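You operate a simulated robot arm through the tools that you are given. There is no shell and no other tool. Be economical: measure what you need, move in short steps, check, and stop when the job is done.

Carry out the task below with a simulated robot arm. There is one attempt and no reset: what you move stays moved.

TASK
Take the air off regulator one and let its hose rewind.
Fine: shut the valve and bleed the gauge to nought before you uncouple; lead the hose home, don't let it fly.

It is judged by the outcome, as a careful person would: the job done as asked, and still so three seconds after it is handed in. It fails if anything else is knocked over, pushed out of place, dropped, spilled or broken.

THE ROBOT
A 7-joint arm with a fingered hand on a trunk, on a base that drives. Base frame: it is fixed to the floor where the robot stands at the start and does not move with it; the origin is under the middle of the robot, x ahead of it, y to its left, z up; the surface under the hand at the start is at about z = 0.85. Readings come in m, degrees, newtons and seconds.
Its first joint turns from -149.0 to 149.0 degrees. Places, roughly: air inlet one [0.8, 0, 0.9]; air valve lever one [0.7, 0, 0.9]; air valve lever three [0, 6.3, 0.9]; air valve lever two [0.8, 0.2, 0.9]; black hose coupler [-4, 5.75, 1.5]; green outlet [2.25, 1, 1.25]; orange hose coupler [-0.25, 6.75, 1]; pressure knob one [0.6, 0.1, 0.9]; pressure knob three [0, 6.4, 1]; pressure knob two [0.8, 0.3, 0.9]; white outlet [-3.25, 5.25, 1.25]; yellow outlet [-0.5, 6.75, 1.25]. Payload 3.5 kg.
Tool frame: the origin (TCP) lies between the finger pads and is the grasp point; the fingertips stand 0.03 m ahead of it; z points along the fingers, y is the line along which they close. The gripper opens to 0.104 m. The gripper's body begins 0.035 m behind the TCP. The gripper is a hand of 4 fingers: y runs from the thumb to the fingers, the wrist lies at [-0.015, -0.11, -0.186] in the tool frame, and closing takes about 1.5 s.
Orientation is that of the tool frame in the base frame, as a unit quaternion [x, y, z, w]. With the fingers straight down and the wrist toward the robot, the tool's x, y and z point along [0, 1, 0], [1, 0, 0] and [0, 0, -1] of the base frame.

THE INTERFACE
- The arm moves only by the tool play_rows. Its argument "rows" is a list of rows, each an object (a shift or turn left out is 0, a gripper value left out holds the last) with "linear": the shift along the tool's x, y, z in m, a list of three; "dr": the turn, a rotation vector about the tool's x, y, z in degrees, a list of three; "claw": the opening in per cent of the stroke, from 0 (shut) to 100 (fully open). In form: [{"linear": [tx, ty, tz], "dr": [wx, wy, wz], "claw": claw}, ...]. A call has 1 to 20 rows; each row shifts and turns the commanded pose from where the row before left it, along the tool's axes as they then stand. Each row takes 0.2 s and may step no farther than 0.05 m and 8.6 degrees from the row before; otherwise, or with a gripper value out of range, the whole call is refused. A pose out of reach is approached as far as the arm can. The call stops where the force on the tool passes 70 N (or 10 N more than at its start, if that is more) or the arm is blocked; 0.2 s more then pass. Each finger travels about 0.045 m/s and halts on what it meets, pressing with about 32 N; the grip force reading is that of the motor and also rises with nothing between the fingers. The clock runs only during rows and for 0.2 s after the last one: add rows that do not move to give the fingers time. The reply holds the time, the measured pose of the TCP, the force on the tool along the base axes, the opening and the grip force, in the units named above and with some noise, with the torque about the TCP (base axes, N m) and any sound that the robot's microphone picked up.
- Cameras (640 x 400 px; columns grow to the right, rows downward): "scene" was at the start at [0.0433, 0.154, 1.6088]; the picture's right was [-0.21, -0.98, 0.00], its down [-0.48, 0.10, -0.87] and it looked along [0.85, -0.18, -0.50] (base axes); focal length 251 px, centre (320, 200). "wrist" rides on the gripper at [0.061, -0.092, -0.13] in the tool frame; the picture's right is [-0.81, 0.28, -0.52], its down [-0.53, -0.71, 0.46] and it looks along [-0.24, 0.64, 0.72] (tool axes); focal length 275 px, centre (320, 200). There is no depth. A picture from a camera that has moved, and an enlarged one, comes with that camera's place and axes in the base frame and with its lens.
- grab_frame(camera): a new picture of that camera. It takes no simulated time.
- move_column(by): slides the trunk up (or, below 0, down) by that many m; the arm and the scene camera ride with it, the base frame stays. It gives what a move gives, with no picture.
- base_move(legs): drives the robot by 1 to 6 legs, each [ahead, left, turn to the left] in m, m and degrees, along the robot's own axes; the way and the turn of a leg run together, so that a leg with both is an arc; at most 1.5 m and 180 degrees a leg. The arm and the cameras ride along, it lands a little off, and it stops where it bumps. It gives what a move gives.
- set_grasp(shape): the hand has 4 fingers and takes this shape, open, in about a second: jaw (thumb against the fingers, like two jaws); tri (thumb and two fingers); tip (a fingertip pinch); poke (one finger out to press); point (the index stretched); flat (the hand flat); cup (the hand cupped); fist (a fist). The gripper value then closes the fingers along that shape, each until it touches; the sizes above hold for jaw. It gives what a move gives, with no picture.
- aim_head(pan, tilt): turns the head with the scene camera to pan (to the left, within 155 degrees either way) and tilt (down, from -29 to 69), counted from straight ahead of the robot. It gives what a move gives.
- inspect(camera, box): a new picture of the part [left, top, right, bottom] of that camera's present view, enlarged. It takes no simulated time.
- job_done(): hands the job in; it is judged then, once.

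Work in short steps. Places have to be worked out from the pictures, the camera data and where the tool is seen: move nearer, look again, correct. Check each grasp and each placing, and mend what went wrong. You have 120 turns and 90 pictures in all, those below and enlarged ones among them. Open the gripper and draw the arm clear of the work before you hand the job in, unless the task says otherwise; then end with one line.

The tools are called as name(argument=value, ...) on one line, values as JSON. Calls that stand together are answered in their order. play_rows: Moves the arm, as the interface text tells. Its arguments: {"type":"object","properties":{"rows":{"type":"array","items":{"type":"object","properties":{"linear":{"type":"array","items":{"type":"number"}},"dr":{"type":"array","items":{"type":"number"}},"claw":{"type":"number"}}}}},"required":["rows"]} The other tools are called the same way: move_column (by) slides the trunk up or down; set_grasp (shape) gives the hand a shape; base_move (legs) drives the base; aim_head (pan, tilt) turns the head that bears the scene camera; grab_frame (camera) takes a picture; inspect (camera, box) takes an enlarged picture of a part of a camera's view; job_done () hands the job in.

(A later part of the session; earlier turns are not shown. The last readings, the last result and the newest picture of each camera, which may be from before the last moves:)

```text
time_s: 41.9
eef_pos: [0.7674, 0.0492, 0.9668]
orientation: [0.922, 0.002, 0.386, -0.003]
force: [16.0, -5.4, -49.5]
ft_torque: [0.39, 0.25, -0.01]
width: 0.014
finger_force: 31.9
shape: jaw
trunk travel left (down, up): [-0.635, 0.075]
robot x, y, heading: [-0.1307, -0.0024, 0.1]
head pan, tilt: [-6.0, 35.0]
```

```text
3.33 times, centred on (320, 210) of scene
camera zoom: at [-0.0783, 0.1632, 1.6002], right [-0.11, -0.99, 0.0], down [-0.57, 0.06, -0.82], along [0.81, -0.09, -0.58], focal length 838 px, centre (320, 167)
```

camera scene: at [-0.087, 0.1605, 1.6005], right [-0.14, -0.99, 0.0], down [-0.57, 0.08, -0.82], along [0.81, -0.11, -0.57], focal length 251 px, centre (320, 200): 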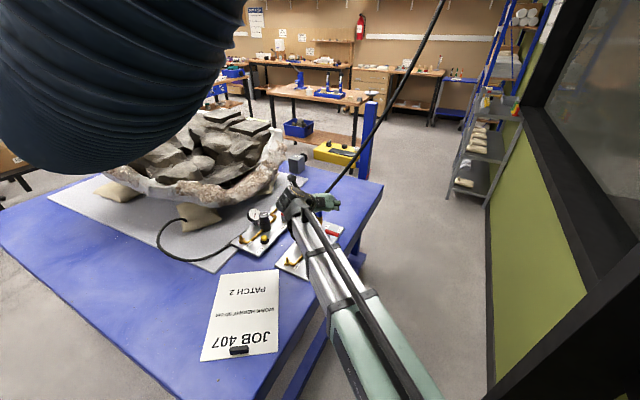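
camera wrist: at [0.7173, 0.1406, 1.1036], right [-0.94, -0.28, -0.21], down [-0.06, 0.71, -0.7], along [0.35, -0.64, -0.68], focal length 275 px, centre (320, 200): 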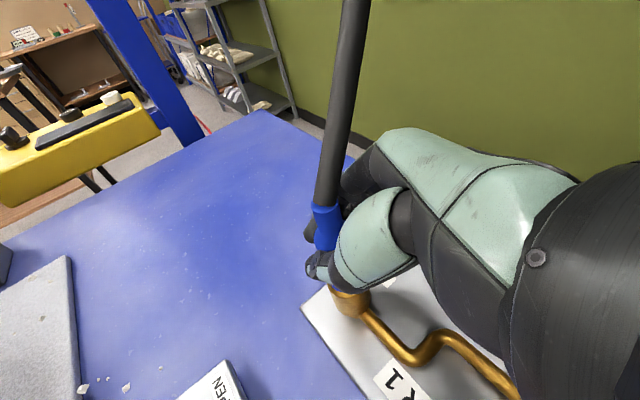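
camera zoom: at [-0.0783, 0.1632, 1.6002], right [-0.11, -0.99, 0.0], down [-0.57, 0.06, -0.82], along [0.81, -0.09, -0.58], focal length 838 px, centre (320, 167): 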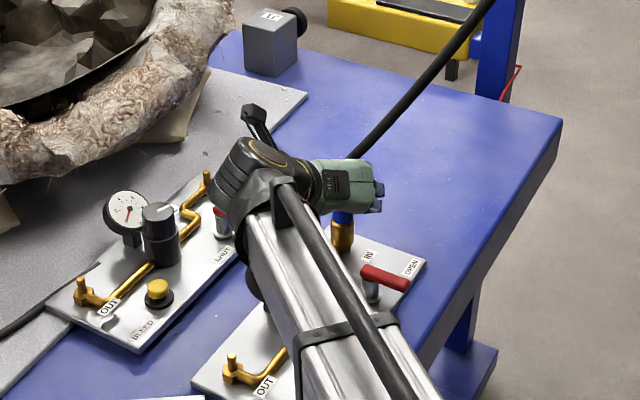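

The coupler holds at ~50 N with fingers flexing. I pull a little harder.

play_rows(rows=[{"linear": [0.002, 0, -0.002]}, {"linear": [0.002, 0, -0.002]}, {}])

inspect(camera="wrist", box=[270, 170, 430, 330])

```text
time_s: 42.7
eef_pos: [0.7683, 0.0505, 0.9775]
orientation: [0.922, 0.005, 0.388, -0.002]
force: [28.2, -0.5, -28.1]
ft_torque: [0.08, -0.18, 0.24]
width: 0.0122
finger_force: 32.4
shape: jaw
trunk travel left (down, up): [-0.635, 0.075]
robot x, y, heading: [-0.126, -0.0028, -0.0]
head pan, tilt: [-6.0, 35.0]
```

```text
2.50 times, centred on (350, 250) of wrist
camera zoom: at [0.717, 0.1418, 1.1126], right [-0.93, -0.28, -0.22], down [-0.05, 0.71, -0.7], along [0.36, -0.64, -0.68], focal length 688 px, centre (245, 75)
```

zoom: 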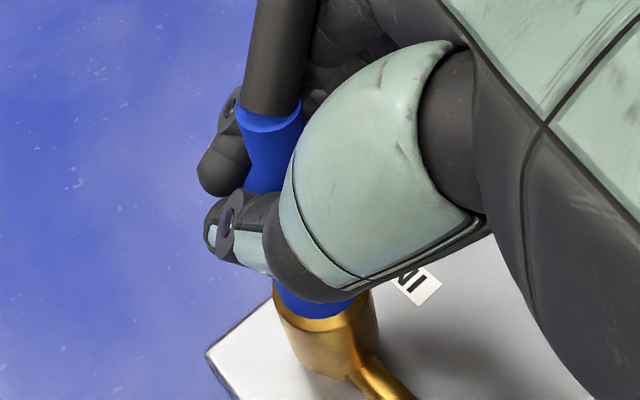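

The coupler's top is still at z≈1.0 — it hasn't moved; the fingers slipped. I open partway, re-seat lower and deeper on the wide body, and re-grip.

play_rows(rows=[{"claw": 60}, {}, {}, {}, {"linear": [-0.0113, 0, 0.0149]}, {"linear": [-0.0113, 0, 0.0149]}, {}])

inspect(camera="wrist", box=[270, 170, 430, 330])

```text
time_s: 44.3
eef_pos: [0.7688, 0.0513, 0.9423]
orientation: [0.921, 0.004, 0.389, -0.001]
force: [0.0, 0.4, 0.7]
ft_torque: [-0.04, -0.02, 0.0]
width: 0.0621
finger_force: 0.0
shape: jaw
trunk travel left (down, up): [-0.635, 0.075]
robot x, y, heading: [-0.1284, -0.0005, -0.0]
head pan, tilt: [-6.0, 35.0]
```

```text
2.50 times, centred on (350, 250) of wrist
camera zoom: at [0.7171, 0.1415, 1.0776], right [-0.93, -0.28, -0.22], down [-0.05, 0.71, -0.7], along [0.36, -0.64, -0.68], focal length 688 px, centre (245, 75)
```

zoom: 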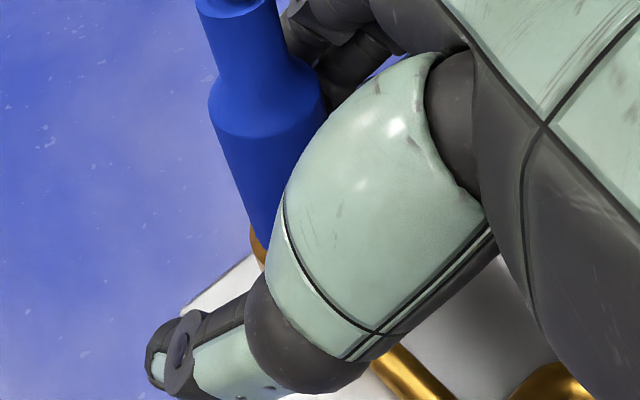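

Deeper by 8 mm, then close.

play_rows(rows=[{"linear": [0.006, 0.002, 0.006]}, {}, {"claw": 0}, {}, {}, {}, {}, {}, {}, {}])

inspect(camera="wrist", box=[270, 170, 430, 330])

```text
time_s: 46.5
eef_pos: [0.7775, 0.0476, 0.942]
orientation: [0.921, 0.004, 0.389, -0.002]
force: [9.4, -0.4, 0.4]
ft_torque: [-0.19, -0.12, -0.08]
width: 0.0056
finger_force: 32.2
shape: jaw
trunk travel left (down, up): [-0.635, 0.075]
robot x, y, heading: [-0.1296, 0.0036, -0.1]
head pan, tilt: [-6.0, 35.0]
```

```text
2.50 times, centred on (350, 250) of wrist
camera zoom: at [0.7267, 0.1399, 1.0776], right [-0.93, -0.28, -0.22], down [-0.05, 0.71, -0.7], along [0.36, -0.64, -0.68], focal length 688 px, centre (245, 75)
```

zoom: 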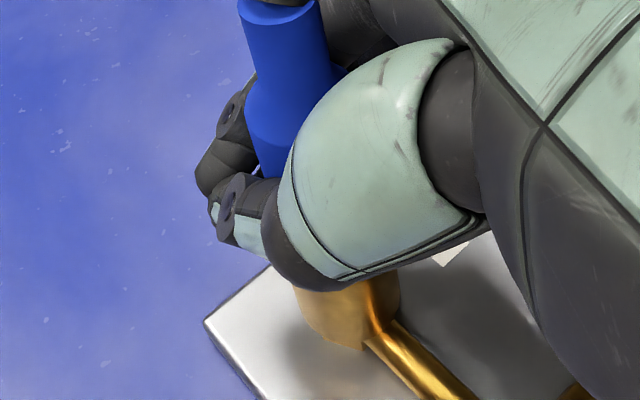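

The fingers now wrap around the body. Pull up again.

play_rows(rows=[{"linear": [0.0028, 0, -0.0028]}, {"linear": [0.0028, 0, -0.0028]}, {"linear": [0.0028, 0, -0.0028]}, {}])

inspect(camera="wrist", box=[270, 170, 430, 330])

```text
time_s: 47.5
eef_pos: [0.781, 0.0474, 0.9517]
orientation: [0.922, 0.003, 0.388, -0.002]
force: [11.0, 7.3, -22.4]
ft_torque: [0.01, -0.19, -0.03]
width: 0.0053
finger_force: 31.8
shape: jaw
trunk travel left (down, up): [-0.635, 0.075]
robot x, y, heading: [-0.1262, 0.0032, -0.2]
head pan, tilt: [-6.0, 35.0]
```

```text
2.50 times, centred on (350, 250) of wrist
camera zoom: at [0.7296, 0.1399, 1.0879], right [-0.93, -0.28, -0.22], down [-0.05, 0.71, -0.7], along [0.35, -0.64, -0.68], focal length 688 px, centre (245, 75)
```

zoom: 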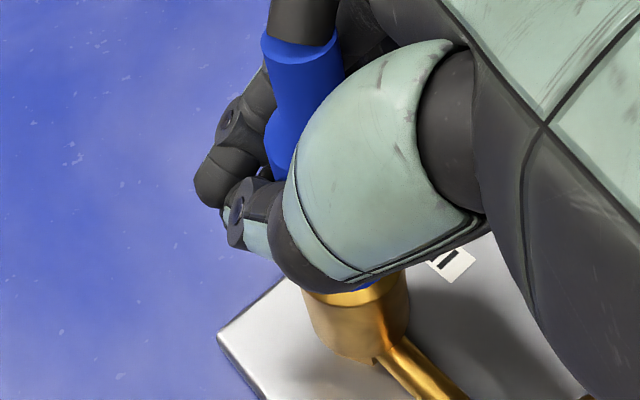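

It slips rather than uncoupling; next I try a twist: ease down a little, then turn counter-clockwise about the coupler's axis.

play_rows(rows=[{"linear": [-0.003, 0, 0.003]}, {"linear": [-0.003, 0, 0.003]}, {"linear": [0, -0.0025, 0], "dr": [5.66, 0, -5.66]}, {"linear": [0, -0.0025, 0], "dr": [5.66, 0, -5.66]}, {"linear": [0, -0.0025, 0], "dr": [5.66, 0, -5.66]}, {}])

grab_frame(camera="wrist")

```text
time_s: 48.9
eef_pos: [0.7777, 0.0545, 0.9466]
orientation: [0.9, 0.196, 0.38, -0.081]
force: [17.9, -1.7, 13.6]
ft_torque: [-0.17, 0.01, -0.08]
width: 0.0045
finger_force: 31.5
shape: jaw
trunk travel left (down, up): [-0.635, 0.075]
robot x, y, heading: [-0.1251, -0.001, 0.1]
head pan, tilt: [-6.0, 35.0]
```

```text
46 pictures are left
camera wrist: at [0.6931, 0.1177, 1.0815], right [-0.74, -0.64, -0.22], down [-0.34, 0.63, -0.7], along [0.59, -0.44, -0.68], focal length 275 px, centre (320, 200)
```

wrist: 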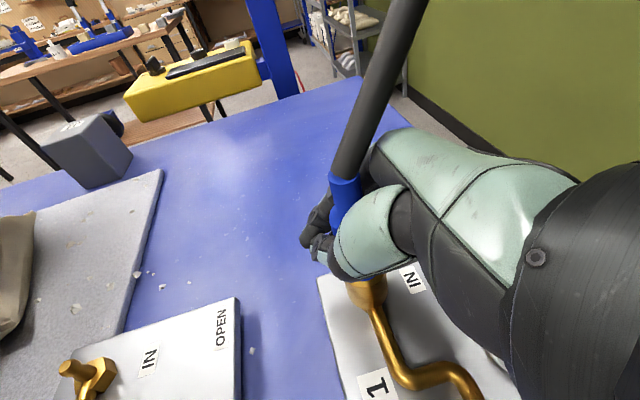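

The twist met almost no torque. Test a pull in this state.

play_rows(rows=[{"linear": [0.0028, 0, -0.0028]}, {"linear": [0.0028, 0, -0.0028]}, {"linear": [0.0028, 0, -0.0028]}, {}])

inspect(camera="wrist", box=[280, 140, 460, 320])

```text
time_s: 49.9
eef_pos: [0.7781, 0.0559, 0.9555]
orientation: [0.9, 0.196, 0.38, -0.08]
force: [7.4, 3.7, -12.9]
ft_torque: [0.02, -0.11, 0.06]
width: 0.0041
finger_force: 32.0
shape: jaw
trunk travel left (down, up): [-0.635, 0.075]
robot x, y, heading: [-0.1308, 0.0035, -0.1]
head pan, tilt: [-6.0, 35.0]
```

```text
2.22 times, centred on (370, 230) of wrist
camera zoom: at [0.6939, 0.1192, 1.0909], right [-0.74, -0.64, -0.22], down [-0.34, 0.63, -0.7], along [0.58, -0.45, -0.68], focal length 612 px, centre (209, 133)
```

zoom: 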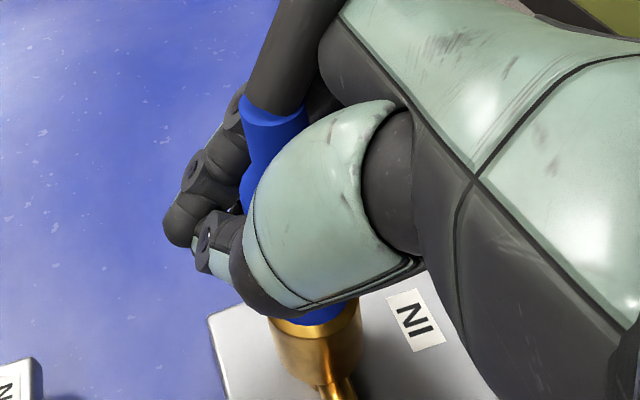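

The wrap is too loose to pull. I re-grip with the coupler at the finger pads (nearer the tips), low on the body near the brass collar.

play_rows(rows=[{"claw": 70}, {}, {}, {}, {"linear": [0, 0.0025, 0], "dr": [-5.66, 0, 5.66]}, {"linear": [0, 0.0025, 0], "dr": [-5.66, 0, 5.66]}, {"linear": [0, 0.0025, 0], "dr": [-5.66, 0, 5.66]}, {"linear": [-0.016, 0, -0.002]}, {"linear": [-0.0165, 0, -0.0015]}, {}])

grab_frame(camera="wrist")

```text
time_s: 52.1
eef_pos: [0.7545, 0.0463, 0.9368]
orientation: [0.921, 0.003, 0.39, -0.002]
force: [-0.3, -0.3, 0.5]
ft_torque: [0.0, -0.02, -0.02]
width: 0.0724
finger_force: 0.2
shape: jaw
trunk travel left (down, up): [-0.635, 0.075]
robot x, y, heading: [-0.1314, -0.0011, 0.1]
head pan, tilt: [-6.0, 35.0]
```

```text
44 pictures are left
camera wrist: at [0.7029, 0.1385, 1.0733], right [-0.93, -0.28, -0.22], down [-0.05, 0.71, -0.7], along [0.35, -0.64, -0.68], focal length 275 px, centre (320, 200)
```

wrist: 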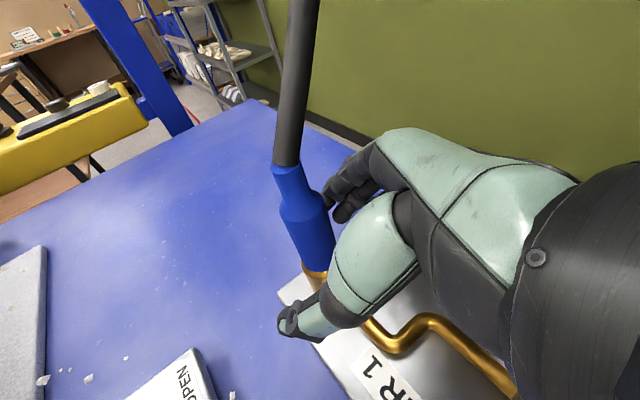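

Good position; a touch lower, then close.

play_rows(rows=[{"linear": [-0.004, -0.002, 0.004]}, {"claw": 0}, {}, {}, {}, {}, {}, {}, {}])

inspect(camera="wrist", box=[250, 150, 430, 330])

```text
time_s: 54.1
eef_pos: [0.7532, 0.0487, 0.9321]
orientation: [0.921, 0.004, 0.389, -0.001]
force: [3.5, 2.3, 0.1]
ft_torque: [-0.02, 0.04, 0.05]
width: 0.0219
finger_force: 32.2
shape: jaw
trunk travel left (down, up): [-0.635, 0.075]
robot x, y, heading: [-0.128, -0.0013, -0.1]
head pan, tilt: [-6.0, 35.0]
```

```text
2.22 times, centred on (340, 240) of wrist
camera zoom: at [0.7034, 0.1404, 1.0671], right [-0.93, -0.28, -0.22], down [-0.05, 0.71, -0.7], along [0.36, -0.64, -0.68], focal length 612 px, centre (276, 111)
```

zoom: 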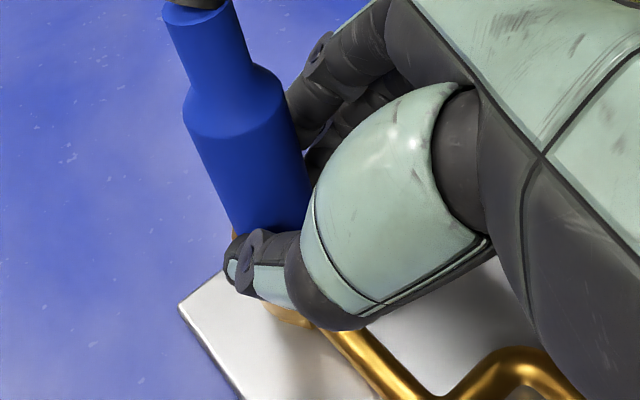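

Firm pad grip at the collar. Pull up.

play_rows(rows=[{"linear": [0.0028, 0, -0.0028]}, {"linear": [0.0028, 0, -0.0028]}, {"linear": [0.0028, 0, -0.0028]}, {}])

inspect(camera="wrist", box=[250, 150, 430, 330])

```text
time_s: 55.1
eef_pos: [0.7561, 0.0494, 0.9356]
orientation: [0.923, 0.003, 0.385, -0.004]
force: [-0.9, 5.0, -56.7]
ft_torque: [1.0, 0.61, -0.25]
width: 0.0212
finger_force: 32.1
shape: jaw
trunk travel left (down, up): [-0.635, 0.075]
robot x, y, heading: [-0.1279, 0.0023, -0.1]
head pan, tilt: [-6.0, 35.0]
```

```text
2.22 times, centred on (340, 240) of wrist
camera zoom: at [0.7066, 0.1406, 1.0724], right [-0.94, -0.28, -0.21], down [-0.06, 0.72, -0.69], along [0.35, -0.64, -0.69], focal length 612 px, centre (276, 111)
```

zoom: 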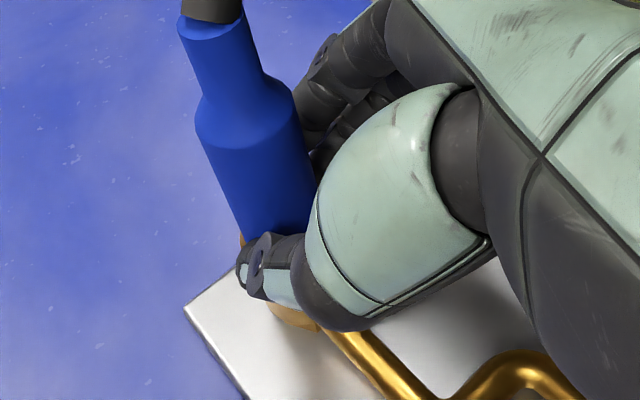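

Holds firmly at 57 N and no release — so not a plain pull. With this firm grip I ease the pull and twist counter-clockwise.

play_rows(rows=[{"linear": [-0.004, 0, 0.004]}, {"linear": [0, 0.0014, 0], "dr": [5.66, 0, -5.66]}, {"linear": [0, 0.0014, 0], "dr": [5.66, 0, -5.66]}])

inspect(camera="wrist", box=[250, 150, 430, 330])

```text
time_s: 55.9
eef_pos: [0.7553, 0.0435, 0.9361]
orientation: [0.912, 0.132, 0.384, -0.053]
force: [-4.8, -4.6, -29.5]
ft_torque: [-0.3, 0.64, -0.63]
width: 0.02
finger_force: 31.9
shape: jaw
trunk travel left (down, up): [-0.635, 0.075]
robot x, y, heading: [-0.1304, -0.0006, 0.2]
head pan, tilt: [-6.0, 35.0]
```

```text
2.22 times, centred on (340, 240) of wrist
camera zoom: at [0.6812, 0.1186, 1.071], right [-0.82, -0.53, -0.21], down [-0.25, 0.67, -0.7], along [0.52, -0.52, -0.68], focal length 612 px, centre (276, 111)
```

zoom: 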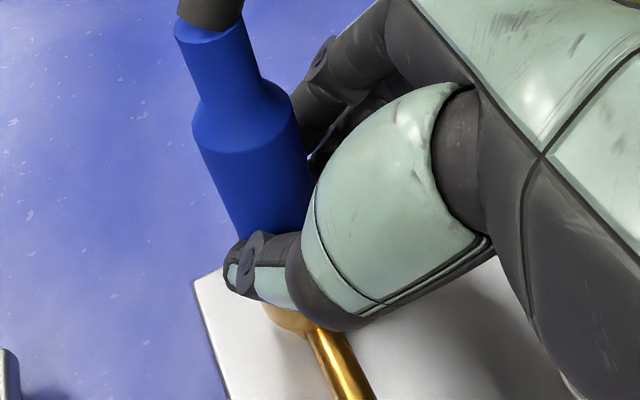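

0.63 Nm of resistance. Continue the turn and keep reading.

play_rows(rows=[{"linear": [0, 0.0014, 0], "dr": [5.66, 0, -5.66]}, {"linear": [0, 0.0014, 0], "dr": [5.66, 0, -5.66]}])

play_rows(rows=[{"linear": [0, 0.0014, 0], "dr": [5.66, 0, -5.66]}, {"linear": [0, 0.0014, 0], "dr": [5.66, 0, -5.66]}])

grab_frame(camera="wrist")

```text
time_s: 56.5
eef_pos: [0.7546, 0.0393, 0.9359]
orientation: [0.886, 0.258, 0.37, -0.104]
force: [-11.5, -17.3, -27.1]
ft_torque: [-0.93, 0.9, -1.03]
width: 0.02
finger_force: 31.5
shape: jaw
trunk travel left (down, up): [-0.635, 0.075]
robot x, y, heading: [-0.1294, 0.0039, -0.3]
head pan, tilt: [-6.0, 35.0]
```

```text
time_s: 57.1
eef_pos: [0.7562, 0.0356, 0.9345]
orientation: [0.841, 0.381, 0.352, -0.153]
force: [-18.5, -35.1, -26.1]
ft_torque: [-1.63, 1.07, -1.17]
width: 0.0206
finger_force: 32.5
shape: jaw
trunk travel left (down, up): [-0.635, 0.075]
robot x, y, heading: [-0.1279, -0.0037, 0.2]
head pan, tilt: [-6.0, 35.0]
```

```text
40 pictures are left
camera wrist: at [0.6541, 0.0614, 1.0706], right [-0.41, -0.89, -0.21], down [-0.56, 0.43, -0.7], along [0.71, -0.18, -0.68], focal length 275 px, centre (320, 200)
```

wrist: 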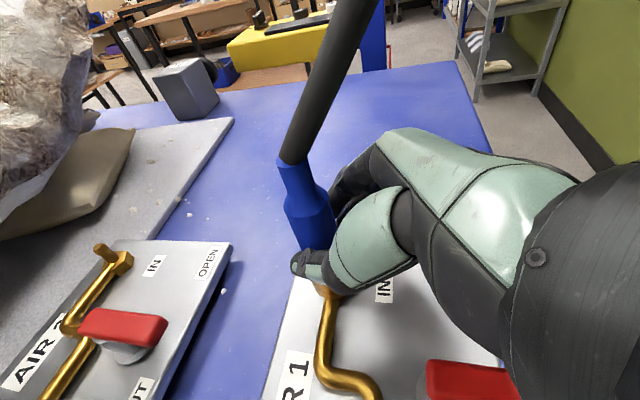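

Side load built up from my pivot error. I recentre and then pull.

play_rows(rows=[{"linear": [0.0052, -0.004, 0.0052]}, {}])

play_rows(rows=[{"linear": [0.0028, 0, -0.0028]}, {"linear": [0.0014, 0, -0.0014]}, {}])

```text
time_s: 57.7
eef_pos: [0.7562, 0.0407, 0.9359]
orientation: [0.843, 0.377, 0.351, -0.154]
force: [-33.4, -55.2, -22.9]
ft_torque: [-2.02, 1.55, -1.55]
width: 0.021
finger_force: 31.9
shape: jaw
trunk travel left (down, up): [-0.635, 0.075]
robot x, y, heading: [-0.1308, -0.0016, -0.2]
head pan, tilt: [-6.0, 35.0]
```

```text
time_s: 58.5
eef_pos: [0.7627, 0.0552, 0.9453]
orientation: [0.838, 0.382, 0.357, -0.156]
force: [23.8, 4.7, -0.4]
ft_torque: [-0.01, -0.21, 0.34]
width: 0.0191
finger_force: 31.8
shape: jaw
trunk travel left (down, up): [-0.635, 0.075]
robot x, y, heading: [-0.1277, -0.0031, -0.1]
head pan, tilt: [-6.0, 35.0]
```

Something gave: force dropped to near zero. Look.

grab_frame(camera="wrist")

inspect(camera="scene", box=[240, 130, 400, 290])

```text
39 pictures are left
camera wrist: at [0.6588, 0.078, 1.0793], right [-0.41, -0.89, -0.22], down [-0.56, 0.43, -0.71], along [0.72, -0.17, -0.67], focal length 275 px, centre (320, 200)
```

wrist: 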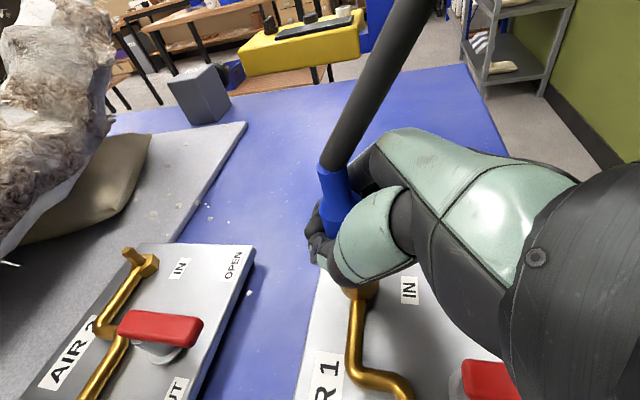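

```text
2.50 times, centred on (320, 210) of scene
camera zoom: at [-0.0835, 0.1651, 1.6007], right [-0.1, -0.99, 0.0], down [-0.57, 0.06, -0.82], along [0.81, -0.08, -0.57], focal length 629 px, centre (320, 175)
```

zoom: 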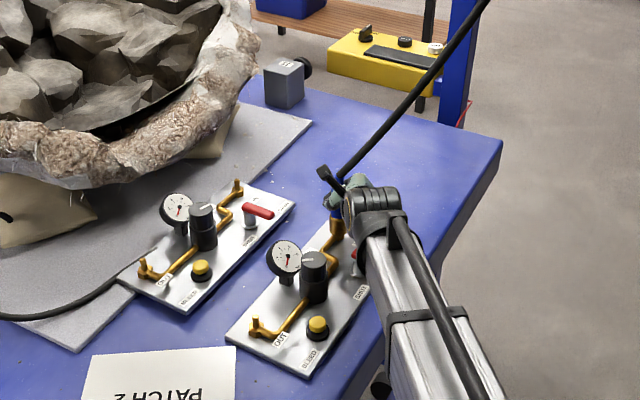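

The coupler is still seated (top still z≈1.0); the hand slipped. I open and re-centre at this yaw, then try the twist in the other direction without any upward load.

play_rows(rows=[{"claw": 70}, {}, {}, {}, {}])

```text
time_s: 59.7
eef_pos: [0.7575, 0.0502, 0.9426]
orientation: [0.839, 0.38, 0.356, -0.155]
force: [0.1, -0.5, -0.1]
ft_torque: [0.01, 0.02, 0.02]
width: 0.0728
finger_force: 0.0
shape: jaw
trunk travel left (down, up): [-0.635, 0.075]
robot x, y, heading: [-0.1278, -0.0005, 0.3]
head pan, tilt: [-6.0, 35.0]
```

play_rows(rows=[{"linear": [-0.0053, 0.005, -0.0053]}, {}, {"claw": 0}, {}, {}, {}, {}, {}, {}])

inspect(camera="wrist", box=[250, 130, 450, 330])

```text
time_s: 61.7
eef_pos: [0.7579, 0.0412, 0.9427]
orientation: [0.84, 0.38, 0.355, -0.155]
force: [3.8, 2.7, 1.1]
ft_torque: [-0.08, -0.07, 0.08]
width: 0.018
finger_force: 31.7
shape: jaw
trunk travel left (down, up): [-0.635, 0.075]
robot x, y, heading: [-0.1313, 0.0003, -0.2]
head pan, tilt: [-6.0, 35.0]
```

```text
2.00 times, centred on (350, 230) of wrist
camera zoom: at [0.6542, 0.0656, 1.0779], right [-0.41, -0.89, -0.21], down [-0.56, 0.43, -0.71], along [0.72, -0.17, -0.67], focal length 551 px, centre (260, 140)
```

zoom: 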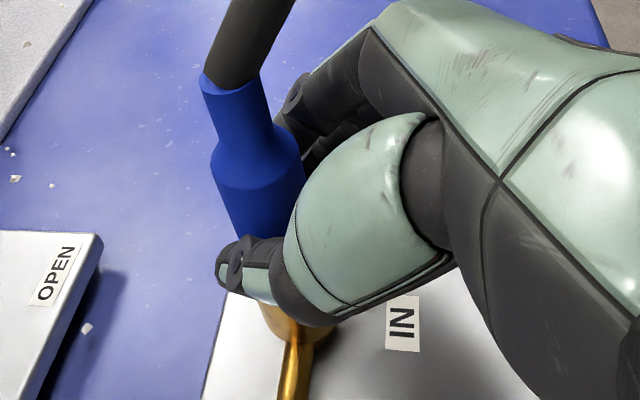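

Firm grip. Twist clockwise 24° with no pull, and read torque.

play_rows(rows=[{"linear": [0, -0.0012, 0], "dr": [-5.66, 0, 5.66]}, {"linear": [0, -0.0012, 0], "dr": [-5.66, 0, 5.66]}])

play_rows(rows=[{"linear": [0, -0.0012, 0], "dr": [-5.66, 0, 5.66]}, {"linear": [0, -0.0012, 0], "dr": [-5.66, 0, 5.66]}])

grab_frame(camera="wrist")

```text
time_s: 62.3
eef_pos: [0.7569, 0.0447, 0.9454]
orientation: [0.884, 0.26, 0.375, -0.105]
force: [11.4, 15.7, 0.4]
ft_torque: [0.27, -0.05, 0.7]
width: 0.0177
finger_force: 31.7
shape: jaw
trunk travel left (down, up): [-0.635, 0.075]
robot x, y, heading: [-0.1318, 0.0012, -0.0]
head pan, tilt: [-6.0, 35.0]
```

```text
time_s: 62.9
eef_pos: [0.7571, 0.0494, 0.9439]
orientation: [0.91, 0.136, 0.387, -0.055]
force: [26.3, 25.5, 4.1]
ft_torque: [0.51, -0.15, 1.28]
width: 0.0168
finger_force: 32.2
shape: jaw
trunk travel left (down, up): [-0.635, 0.075]
robot x, y, heading: [-0.1299, -0.0023, -0.4]
head pan, tilt: [-6.0, 35.0]
```

```text
36 pictures are left
camera wrist: at [0.6819, 0.1235, 1.0785], right [-0.81, -0.53, -0.22], down [-0.25, 0.67, -0.7], along [0.53, -0.52, -0.67], focal length 275 px, centre (320, 200)
```

wrist: 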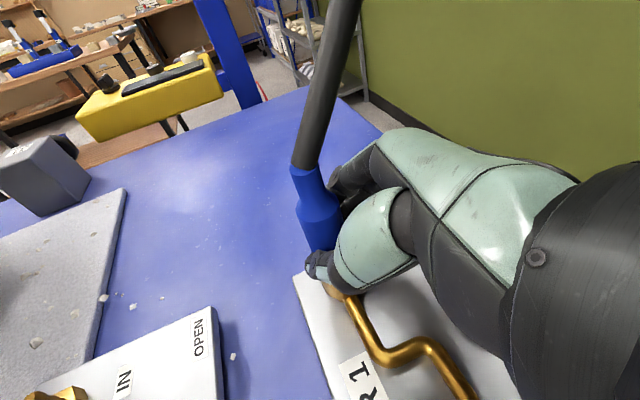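

Torque rises elastically in both directions, so it isn't a twist lock; it must be a straight pull, preferably by the flared brass collar. I release, square up, and go lower so the pads sit under the collar's rim.

play_rows(rows=[{"claw": 75}, {}, {}, {}, {"linear": [0, -0.0012, 0], "dr": [-5.66, 0, 5.66]}, {"linear": [0, -0.0012, 0], "dr": [-5.66, 0, 5.66]}, {}])

inspect(camera="wrist", box=[240, 150, 440, 350])

```text
time_s: 64.5
eef_pos: [0.7522, 0.0467, 0.9452]
orientation: [0.921, 0.004, 0.39, -0.001]
force: [0.5, 0.2, 0.4]
ft_torque: [-0.04, 0.01, 0.0]
width: 0.0778
finger_force: 0.1
shape: jaw
trunk travel left (down, up): [-0.635, 0.075]
robot x, y, heading: [-0.1299, -0.0037, -0.1]
head pan, tilt: [-6.0, 35.0]
```

```text
2.00 times, centred on (340, 250) of wrist
camera zoom: at [0.7019, 0.1384, 1.0796], right [-0.93, -0.28, -0.22], down [-0.05, 0.71, -0.7], along [0.35, -0.64, -0.68], focal length 551 px, centre (280, 100)
```

zoom: 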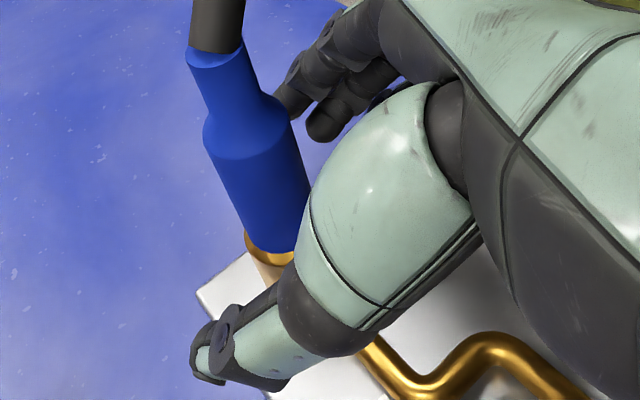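

play_rows(rows=[{"linear": [-0.0106, -0.002, 0.0106]}, {"linear": [-0.0106, 0, 0.0106]}, {}])

inspect(camera="wrist", box=[240, 150, 440, 350])

```text
time_s: 65.3
eef_pos: [0.7554, 0.0494, 0.9154]
orientation: [0.921, 0.005, 0.389, -0.001]
force: [-0.4, 0.3, 0.2]
ft_torque: [0.0, 0.02, 0.0]
width: 0.078
finger_force: 0.0
shape: jaw
trunk travel left (down, up): [-0.635, 0.075]
robot x, y, heading: [-0.13, 0.0007, 0.1]
head pan, tilt: [-6.0, 35.0]
```

```text
2.00 times, centred on (340, 250) of wrist
camera zoom: at [0.7028, 0.1412, 1.0499], right [-0.93, -0.28, -0.22], down [-0.05, 0.71, -0.7], along [0.36, -0.64, -0.68], focal length 551 px, centre (280, 100)
```

zoom: 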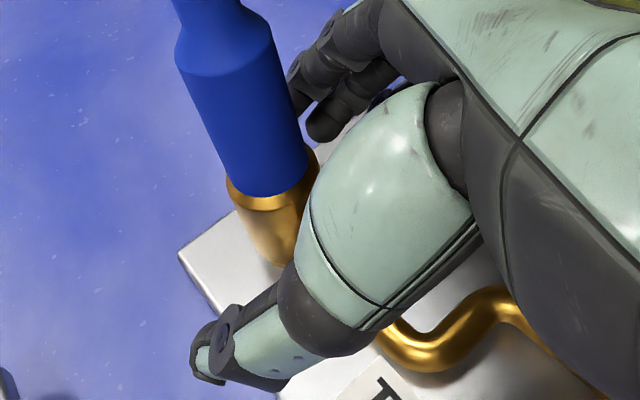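

Pads are level with the brass collar now. Close, then pull.

play_rows(rows=[{"claw": 0}, {}, {}, {}, {}, {}, {}, {}])

inspect(camera="wrist", box=[240, 150, 440, 350])

play_rows(rows=[{"linear": [0.0028, 0, -0.0028]}, {"linear": [0.0028, 0, -0.0028]}, {"linear": [0.0028, 0, -0.0028]}, {}])

inspect(camera="wrist", box=[240, 150, 440, 350])

```text
time_s: 67.1
eef_pos: [0.7539, 0.0489, 0.9147]
orientation: [0.921, 0.004, 0.39, -0.002]
force: [-2.0, 4.7, 3.1]
ft_torque: [0.16, -0.02, 0.16]
width: 0.0258
finger_force: 32.3
shape: jaw
trunk travel left (down, up): [-0.635, 0.075]
robot x, y, heading: [-0.1277, 0.0012, 0.0]
head pan, tilt: [-6.0, 35.0]
```

```text
2.00 times, centred on (340, 250) of wrist
camera zoom: at [0.7025, 0.1418, 1.0504], right [-0.93, -0.28, -0.22], down [-0.05, 0.71, -0.7], along [0.36, -0.64, -0.68], focal length 551 px, centre (280, 100)
```

zoom: 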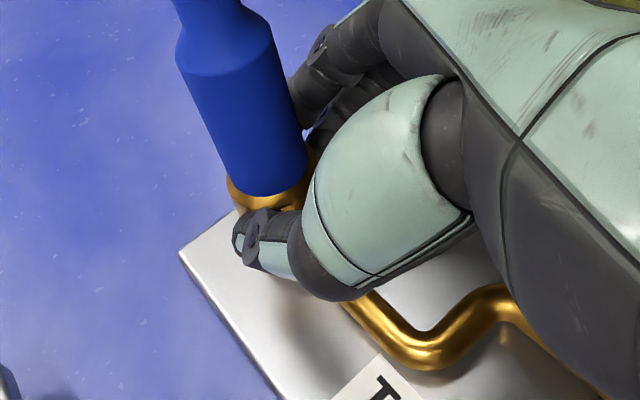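

```text
time_s: 68.1
eef_pos: [0.756, 0.0499, 0.9214]
orientation: [0.922, 0.003, 0.386, -0.002]
force: [0.8, 2.0, -38.3]
ft_torque: [0.49, 0.52, -0.2]
width: 0.0236
finger_force: 32.0
shape: jaw
trunk travel left (down, up): [-0.635, 0.075]
robot x, y, heading: [-0.1312, -0.0024, 0.0]
head pan, tilt: [-6.0, 35.0]
```

```text
2.00 times, centred on (340, 250) of wrist
camera zoom: at [0.7061, 0.141, 1.0571], right [-0.94, -0.28, -0.22], down [-0.05, 0.71, -0.7], along [0.35, -0.64, -0.68], focal length 551 px, centre (280, 100)
```

zoom: 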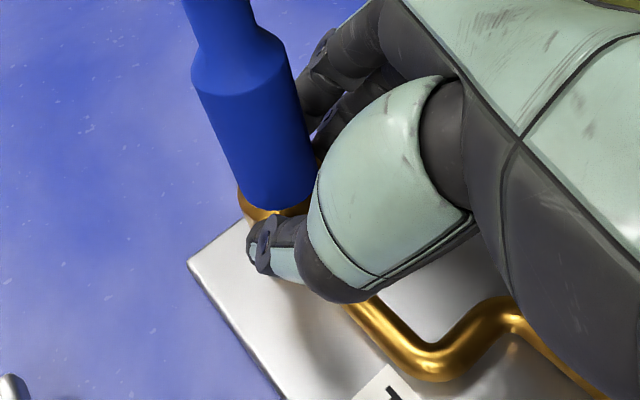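

Holding at 38 N with no slip; pull harder.

play_rows(rows=[{"linear": [0.0021, 0, -0.0021]}, {"linear": [0.0021, 0, -0.0021]}, {}])

play_rows(rows=[{"linear": [0.0021, 0, -0.0021]}, {"linear": [0.0021, 0, -0.0021]}, {}])

inspect(camera="wrist", box=[240, 150, 440, 350])

```text
time_s: 68.9
eef_pos: [0.7566, 0.0481, 0.9279]
orientation: [0.922, 0.004, 0.387, -0.002]
force: [5.0, 3.2, -35.4]
ft_torque: [0.45, 0.39, -0.01]
width: 0.0229
finger_force: 31.7
shape: jaw
trunk travel left (down, up): [-0.635, 0.075]
robot x, y, heading: [-0.1283, -0.0001, -0.1]
head pan, tilt: [-6.0, 35.0]
```

```text
time_s: 69.7
eef_pos: [0.7571, 0.0493, 0.9338]
orientation: [0.922, 0.004, 0.387, -0.003]
force: [6.9, 4.9, -39.7]
ft_torque: [0.64, 0.38, 0.01]
width: 0.0222
finger_force: 32.1
shape: jaw
trunk travel left (down, up): [-0.635, 0.075]
robot x, y, heading: [-0.1313, -0.0, -0.1]
head pan, tilt: [-6.0, 35.0]
```

```text
2.00 times, centred on (340, 250) of wrist
camera zoom: at [0.7065, 0.1403, 1.0694], right [-0.93, -0.28, -0.22], down [-0.05, 0.71, -0.7], along [0.35, -0.64, -0.68], focal length 551 px, centre (280, 100)
```

zoom: 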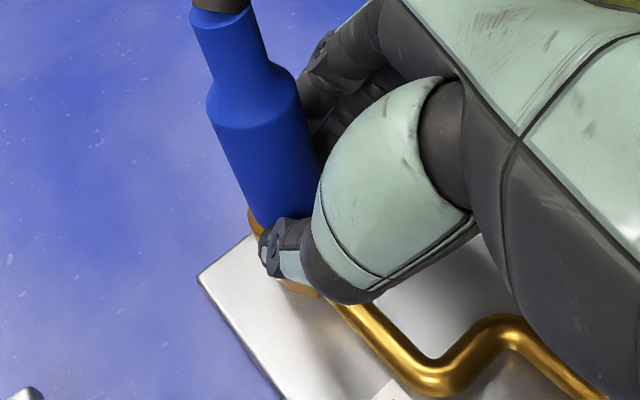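

Sliding at ~40 N now. The earlier grip (TCP z 0.932) held 57 N without slipping; I re-seat there, slightly more central, and pull past that.

play_rows(rows=[{"claw": 60}, {}, {}, {"linear": [-0.007, 0, 0.002]}, {"linear": [0, 0, 0]}, {"claw": 0}, {}, {}, {}, {}, {}, {}])

play_rows(rows=[{"linear": [0.0028, 0, -0.0028]}, {"linear": [0.0028, 0, -0.0028]}, {"linear": [0.0028, 0, -0.0028]}, {}])

play_rows(rows=[{"linear": [0.002, 0, -0.002]}, {"linear": [0.002, 0, -0.002]}])

```text
time_s: 72.3
eef_pos: [0.751, 0.0497, 0.9317]
orientation: [0.921, 0.003, 0.39, -0.002]
force: [-0.6, 3.3, 0.0]
ft_torque: [0.03, 0.05, 0.01]
width: 0.0211
finger_force: 32.0
shape: jaw
trunk travel left (down, up): [-0.635, 0.075]
robot x, y, heading: [-0.1286, -0.0024, 0.1]
head pan, tilt: [-6.0, 35.0]
```

```text
time_s: 73.3
eef_pos: [0.7526, 0.0487, 0.9389]
orientation: [0.922, 0.003, 0.386, -0.003]
force: [-1.4, 0.8, -41.1]
ft_torque: [0.46, 0.61, -0.24]
width: 0.0199
finger_force: 32.3
shape: jaw
trunk travel left (down, up): [-0.635, 0.075]
robot x, y, heading: [-0.1309, 0.001, 0.0]
head pan, tilt: [-6.0, 35.0]
```

```text
time_s: 73.9
eef_pos: [0.7528, 0.0492, 0.9466]
orientation: [0.922, 0.003, 0.388, -0.003]
force: [-0.8, 0.2, -36.4]
ft_torque: [0.51, 0.55, -0.13]
width: 0.0194
finger_force: 31.9
shape: jaw
trunk travel left (down, up): [-0.635, 0.075]
robot x, y, heading: [-0.1275, -0.0035, -0.2]
head pan, tilt: [-6.0, 35.0]
```

Pure friction tops out near 40 N. I'll test the twist more carefully: relieve the load, then small turns with pauses, reading the torque each time.

play_rows(rows=[{"linear": [-0.003, 0, 0.003]}, {}, {"linear": [0, 0.0014, 0], "dr": [5.66, 0, -5.66]}, {}])

play_rows(rows=[{"linear": [0, 0.0014, 0], "dr": [5.66, 0, -5.66]}, {}])

play_rows(rows=[{"linear": [0, 0.0014, 0], "dr": [5.66, 0, -5.66]}, {}])

play_rows(rows=[{"linear": [0, 0.0014, 0], "dr": [5.66, 0, -5.66]}, {}])

play_rows(rows=[{"linear": [0, 0.0014, 0], "dr": [5.66, 0, -5.66]}, {}])

```text
time_s: 74.9
eef_pos: [0.7508, 0.0468, 0.9435]
orientation: [0.919, 0.069, 0.387, -0.028]
force: [-9.1, -1.7, -19.0]
ft_torque: [0.12, 0.54, -0.43]
width: 0.0195
finger_force: 32.0
shape: jaw
trunk travel left (down, up): [-0.635, 0.075]
robot x, y, heading: [-0.1284, 0.0016, -0.0]
head pan, tilt: [-6.0, 35.0]
```

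```text
time_s: 75.5
eef_pos: [0.7511, 0.0441, 0.9442]
orientation: [0.912, 0.132, 0.384, -0.054]
force: [-15.0, -9.1, -17.2]
ft_torque: [-0.22, 0.57, -0.73]
width: 0.0203
finger_force: 31.8
shape: jaw
trunk travel left (down, up): [-0.635, 0.075]
robot x, y, heading: [-0.1284, -0.0018, 0.1]
head pan, tilt: [-6.0, 35.0]
```

```text
time_s: 76.1
eef_pos: [0.75, 0.0413, 0.9424]
orientation: [0.901, 0.194, 0.379, -0.08]
force: [-16.9, -17.0, -14.5]
ft_torque: [-0.45, 0.53, -0.96]
width: 0.0209
finger_force: 31.8
shape: jaw
trunk travel left (down, up): [-0.635, 0.075]
robot x, y, heading: [-0.1358, -0.0012, -0.1]
head pan, tilt: [-6.0, 35.0]
```

```text
time_s: 76.7
eef_pos: [0.7504, 0.0392, 0.9441]
orientation: [0.886, 0.257, 0.372, -0.105]
force: [-17.1, -21.1, -14.7]
ft_torque: [-0.62, 0.48, -1.0]
width: 0.0218
finger_force: 31.3
shape: jaw
trunk travel left (down, up): [-0.635, 0.075]
robot x, y, heading: [-0.1269, 0.0, 0.2]
head pan, tilt: [-6.0, 35.0]
```

```text
time_s: 77.3
eef_pos: [0.7509, 0.0384, 0.9444]
orientation: [0.865, 0.32, 0.364, -0.13]
force: [-13.3, -28.1, -12.1]
ft_torque: [-0.71, 0.4, -1.1]
width: 0.0227
finger_force: 32.2
shape: jaw
trunk travel left (down, up): [-0.635, 0.075]
robot x, y, heading: [-0.1281, -0.0018, -0.0]
head pan, tilt: [-6.0, 35.0]
```

Torque saturates near 1 Nm — either slipping or turning with friction. I continue to a larger angle, watching for any drop or click.

play_rows(rows=[{"linear": [0, 0.0016, 0], "dr": [5.66, 0, -5.66]}, {"linear": [-0.001, 0.0016, -0.001], "dr": [5.66, 0, -5.66]}, {}])

play_rows(rows=[{"linear": [0, 0.0016, 0], "dr": [5.66, 0, -5.66]}, {"linear": [-0.001, 0.0016, -0.001], "dr": [5.66, 0, -5.66]}, {}])

play_rows(rows=[{"linear": [0, 0.0016, 0], "dr": [5.66, 0, -5.66]}, {"linear": [-0.001, 0.0016, -0.001], "dr": [5.66, 0, -5.66]}, {}])

grab_frame(camera="wrist")

```text
time_s: 78.1
eef_pos: [0.7544, 0.0358, 0.9436]
orientation: [0.811, 0.439, 0.344, -0.177]
force: [-6.8, -32.7, -14.2]
ft_torque: [-1.2, 0.26, -1.16]
width: 0.0222
finger_force: 31.9
shape: jaw
trunk travel left (down, up): [-0.635, 0.075]
robot x, y, heading: [-0.1272, 0.001, 0.0]
head pan, tilt: [-6.0, 35.0]
```

```text
time_s: 78.9
eef_pos: [0.7572, 0.0317, 0.9434]
orientation: [0.743, 0.549, 0.314, -0.222]
force: [-1.0, -36.4, -16.9]
ft_torque: [-1.51, 0.08, -1.12]
width: 0.0214
finger_force: 31.8
shape: jaw
trunk travel left (down, up): [-0.635, 0.075]
robot x, y, heading: [-0.13, -0.0, -0.0]
head pan, tilt: [-6.0, 35.0]
```

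```text
time_s: 79.7
eef_pos: [0.7622, 0.0305, 0.9431]
orientation: [0.661, 0.647, 0.277, -0.261]
force: [9.4, -33.3, -20.8]
ft_torque: [-1.61, -0.34, -1.06]
width: 0.0208
finger_force: 32.0
shape: jaw
trunk travel left (down, up): [-0.635, 0.075]
robot x, y, heading: [-0.1268, -0.0016, 0.0]
head pan, tilt: [-6.0, 35.0]
```

```text
30 pictures are left
camera wrist: at [0.6666, -0.0157, 1.0767], right [0.25, -0.95, -0.2], down [-0.7, -0.04, -0.71], along [0.66, 0.32, -0.68], focal length 275 px, centre (320, 200)
```

wrist: 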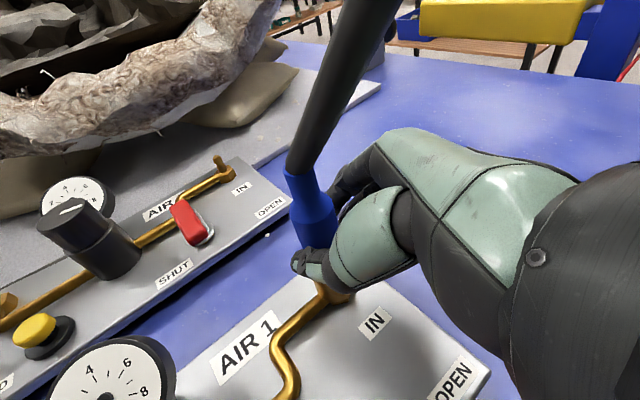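

Turned ~88°. Now try lifting in this state.

play_rows(rows=[{"linear": [0.0028, 0, -0.0028]}, {"linear": [0.0028, 0, -0.0028]}, {"linear": [0.0028, 0, -0.0028]}, {}])

inspect(camera="wrist", box=[230, 120, 430, 320])

```text
time_s: 80.7
eef_pos: [0.7599, 0.0354, 0.9641]
orientation: [0.657, 0.647, 0.282, -0.263]
force: [4.4, -8.6, 18.2]
ft_torque: [-0.56, -0.5, -0.11]
width: 0.0196
finger_force: 31.8
shape: jaw
trunk travel left (down, up): [-0.635, 0.075]
robot x, y, heading: [-0.1265, -0.0019, 0.1]
head pan, tilt: [-6.0, 35.0]
```

```text
2.00 times, centred on (330, 220) of wrist
camera zoom: at [0.6634, -0.011, 1.0981], right [0.26, -0.94, -0.21], down [-0.7, -0.03, -0.71], along [0.67, 0.33, -0.67], focal length 551 px, centre (300, 160)
```

zoom: 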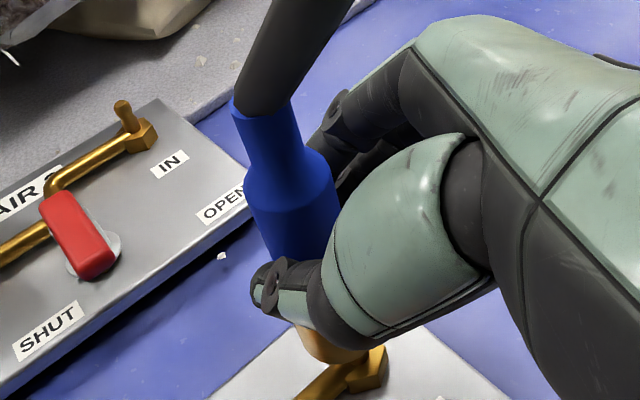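

It came off: the inlet's bare hex and stud show beneath the collar, and the reel pulls up with ~18 N. I keep the grip and lift slowly straight up clear of the stud.

play_rows(rows=[{"linear": [0.01, 0, -0.01]}, {"linear": [0.01, 0, -0.01]}, {"linear": [0.01, 0, -0.01]}, {"linear": [0.01, 0, -0.01]}, {"linear": [0.01, 0, -0.01]}, {"linear": [0.01, 0, -0.01]}, {}])

grab_frame(camera="wrist")

```text
time_s: 82.3
eef_pos: [0.7561, 0.034, 1.0409]
orientation: [0.66, 0.647, 0.279, -0.262]
force: [-0.6, 0.6, -1.8]
ft_torque: [0.0, 0.0, 0.01]
width: 0.021
finger_force: 32.0
shape: jaw
trunk travel left (down, up): [-0.635, 0.075]
robot x, y, heading: [-0.1291, -0.0021, -0.2]
head pan, tilt: [-6.0, 35.0]
```

```text
28 pictures are left
camera wrist: at [0.6626, -0.0127, 1.1756], right [0.25, -0.95, -0.2], down [-0.7, -0.04, -0.71], along [0.66, 0.32, -0.68], focal length 275 px, centre (320, 200)
```

wrist: 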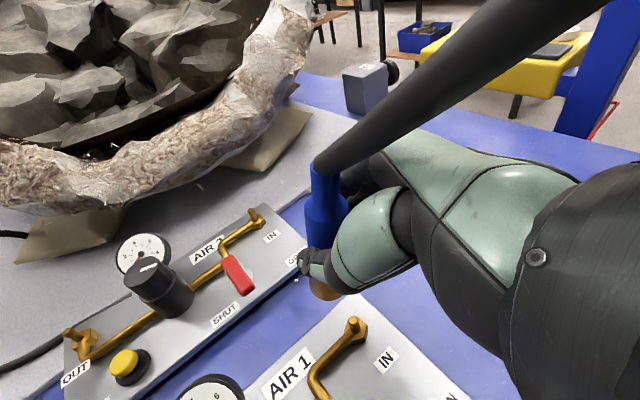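

Free, in hand, with only a couple of newtons of tension. I rotate the hand back clockwise out from under the hose while rising slowly.

play_rows(rows=[{"linear": [0.007, 0, -0.007], "dr": [-5.66, 0, 5.66]}, {"linear": [0.007, 0, -0.007], "dr": [-5.66, 0, 5.66]}, {"linear": [0.007, 0, -0.007], "dr": [-5.66, 0, 5.66]}, {"linear": [0.007, 0, -0.007], "dr": [-5.66, 0, 5.66]}, {"linear": [0.007, 0, -0.007], "dr": [-5.66, 0, 5.66]}, {"linear": [0.007, 0, -0.007], "dr": [-5.66, 0, 5.66]}, {"linear": [0.007, 0, -0.007], "dr": [-5.66, 0, 5.66]}, {"linear": [0.007, 0, -0.007], "dr": [-5.66, 0, 5.66]}, {"linear": [0.007, 0, -0.007], "dr": [-5.66, 0, 5.66]}, {"linear": [0.007, 0, -0.007], "dr": [-5.66, 0, 5.66]}, {"linear": [0.007, 0, -0.007], "dr": [-5.66, 0, 5.66]}, {}])

move_column(by=0.07)

aim_head(pan=-20, tilt=0)

grab_frame(camera="scene")

```text
time_s: 84.9
eef_pos: [0.7569, 0.0334, 1.1506]
orientation: [0.921, 0.003, 0.39, -0.002]
force: [0.4, 1.0, -0.9]
ft_torque: [0.04, 0.02, 0.03]
width: 0.0214
finger_force: 32.6
shape: jaw
trunk travel left (down, up): [-0.635, 0.075]
robot x, y, heading: [-0.1282, -0.001, -0.3]
head pan, tilt: [-6.0, 35.0]
```

```text
time_s: 86.0
eef_pos: [0.7554, 0.0329, 1.2206]
orientation: [0.921, 0.005, 0.389, -0.001]
force: [-0.6, 0.5, -0.7]
ft_torque: [-0.01, 0.03, -0.02]
width: 0.0215
finger_force: 32.0
shape: jaw
trunk travel left (down, up): [-0.705, 0.005]
robot x, y, heading: [-0.1316, -0.0008, 0.2]
head pan, tilt: [-6.0, 35.0]
```

```text
time_s: 87.0
eef_pos: [0.7571, 0.0336, 1.2193]
orientation: [0.921, 0.004, 0.389, -0.002]
force: [-0.5, -0.1, -1.7]
ft_torque: [0.02, 0.0, -0.01]
width: 0.0213
finger_force: 32.1
shape: jaw
trunk travel left (down, up): [-0.705, 0.005]
robot x, y, heading: [-0.1317, 0.0022, 0.3]
head pan, tilt: [-20.0, 0.0]
```

```text
27 pictures are left
camera scene: at [-0.0894, 0.142, 1.7266], right [-0.34, -0.94, 0.0], down [0.0, 0.0, -1.0], along [0.94, -0.34, 0.0], focal length 251 px, centre (320, 200)
```

scene: 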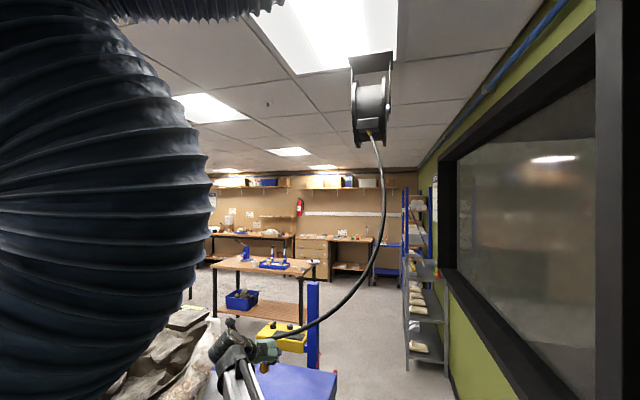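

The hose is slack and in hand; reel mouth ≈ (0.86,-0.43,1.98), too far from here. The free corridor runs along the table edge (bearing ≈ -34°), so I drive along it in short legs.

base_move(legs=[[0.165, -0.115, 0], [0.165, -0.115, 0]])

aim_head(pan=-10, tilt=-15)

grab_frame(camera="scene")

```text
time_s: 89.8
eef_pos: [1.0892, -0.1969, 1.2198]
orientation: [0.921, 0.003, 0.389, -0.003]
force: [-0.6, 0.2, -1.2]
ft_torque: [0.01, -0.01, -0.02]
width: 0.0217
finger_force: 32.1
shape: jaw
trunk travel left (down, up): [-0.705, 0.005]
robot x, y, heading: [0.2031, -0.2306, 0.1]
head pan, tilt: [-20.0, 0.0]
```

```text
time_s: 90.6
eef_pos: [1.0886, -0.1956, 1.2198]
orientation: [0.921, 0.003, 0.389, -0.001]
force: [-0.3, 0.3, -1.5]
ft_torque: [0.04, 0.01, 0.0]
width: 0.0213
finger_force: 32.2
shape: jaw
trunk travel left (down, up): [-0.705, 0.005]
robot x, y, heading: [0.2042, -0.2239, -0.1]
head pan, tilt: [-10.0, -15.0]
```

```text
26 pictures are left
camera scene: at [0.2379, -0.0693, 1.749], right [-0.17, -0.98, 0.0], down [0.25, -0.05, -0.97], along [0.95, -0.17, 0.26], focal length 251 px, centre (320, 200)
```

scene: 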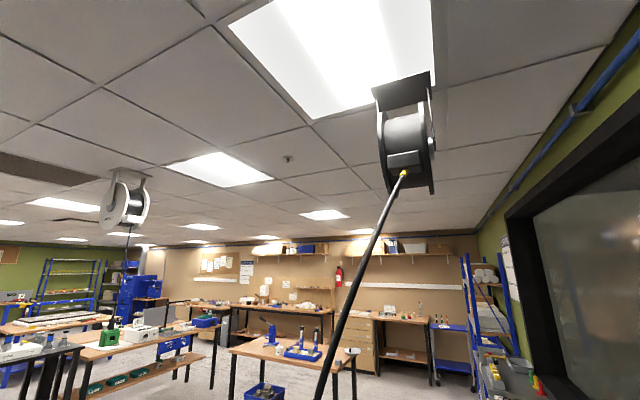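

The hose hangs free to the mouth at about (0.85,-0.41,1.98). I carry the coupler up toward a point below the mouth, half way first.

play_rows(rows=[{"linear": [0.012, 0.011, -0.029]}, {"linear": [0.012, 0.011, -0.029]}, {"linear": [0.012, 0.011, -0.029]}, {"linear": [0.012, 0.011, -0.029]}, {"linear": [0.012, 0.011, -0.029]}, {"linear": [0.012, 0.011, -0.029]}, {"linear": [0.012, 0.011, -0.029]}, {"linear": [0.012, 0.011, -0.029]}, {"linear": [0.012, 0.011, -0.029]}, {"linear": [0.012, 0.011, -0.029]}, {"linear": [0.012, 0.011, -0.029]}, {"linear": [0.012, 0.011, -0.029]}, {}])

grab_frame(camera="scene")

```text
time_s: 93.4
eef_pos: [0.9392, -0.3264, 1.5658]
orientation: [0.921, 0.003, 0.389, -0.001]
force: [0.1, 0.5, -1.1]
ft_torque: [-0.03, -0.02, 0.01]
width: 0.0216
finger_force: 32.0
shape: jaw
trunk travel left (down, up): [-0.705, 0.005]
robot x, y, heading: [0.2052, -0.2262, -0.1]
head pan, tilt: [-10.0, -15.0]
```

```text
25 pictures are left
camera scene: at [0.238, -0.0691, 1.7491], right [-0.17, -0.98, 0.0], down [0.25, -0.05, -0.97], along [0.95, -0.17, 0.26], focal length 251 px, centre (320, 200)
```

scene: 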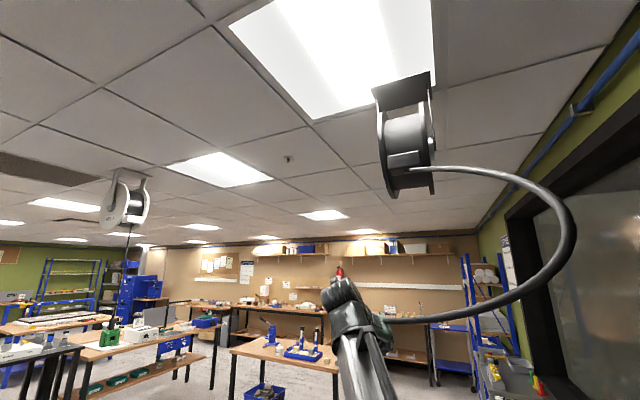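

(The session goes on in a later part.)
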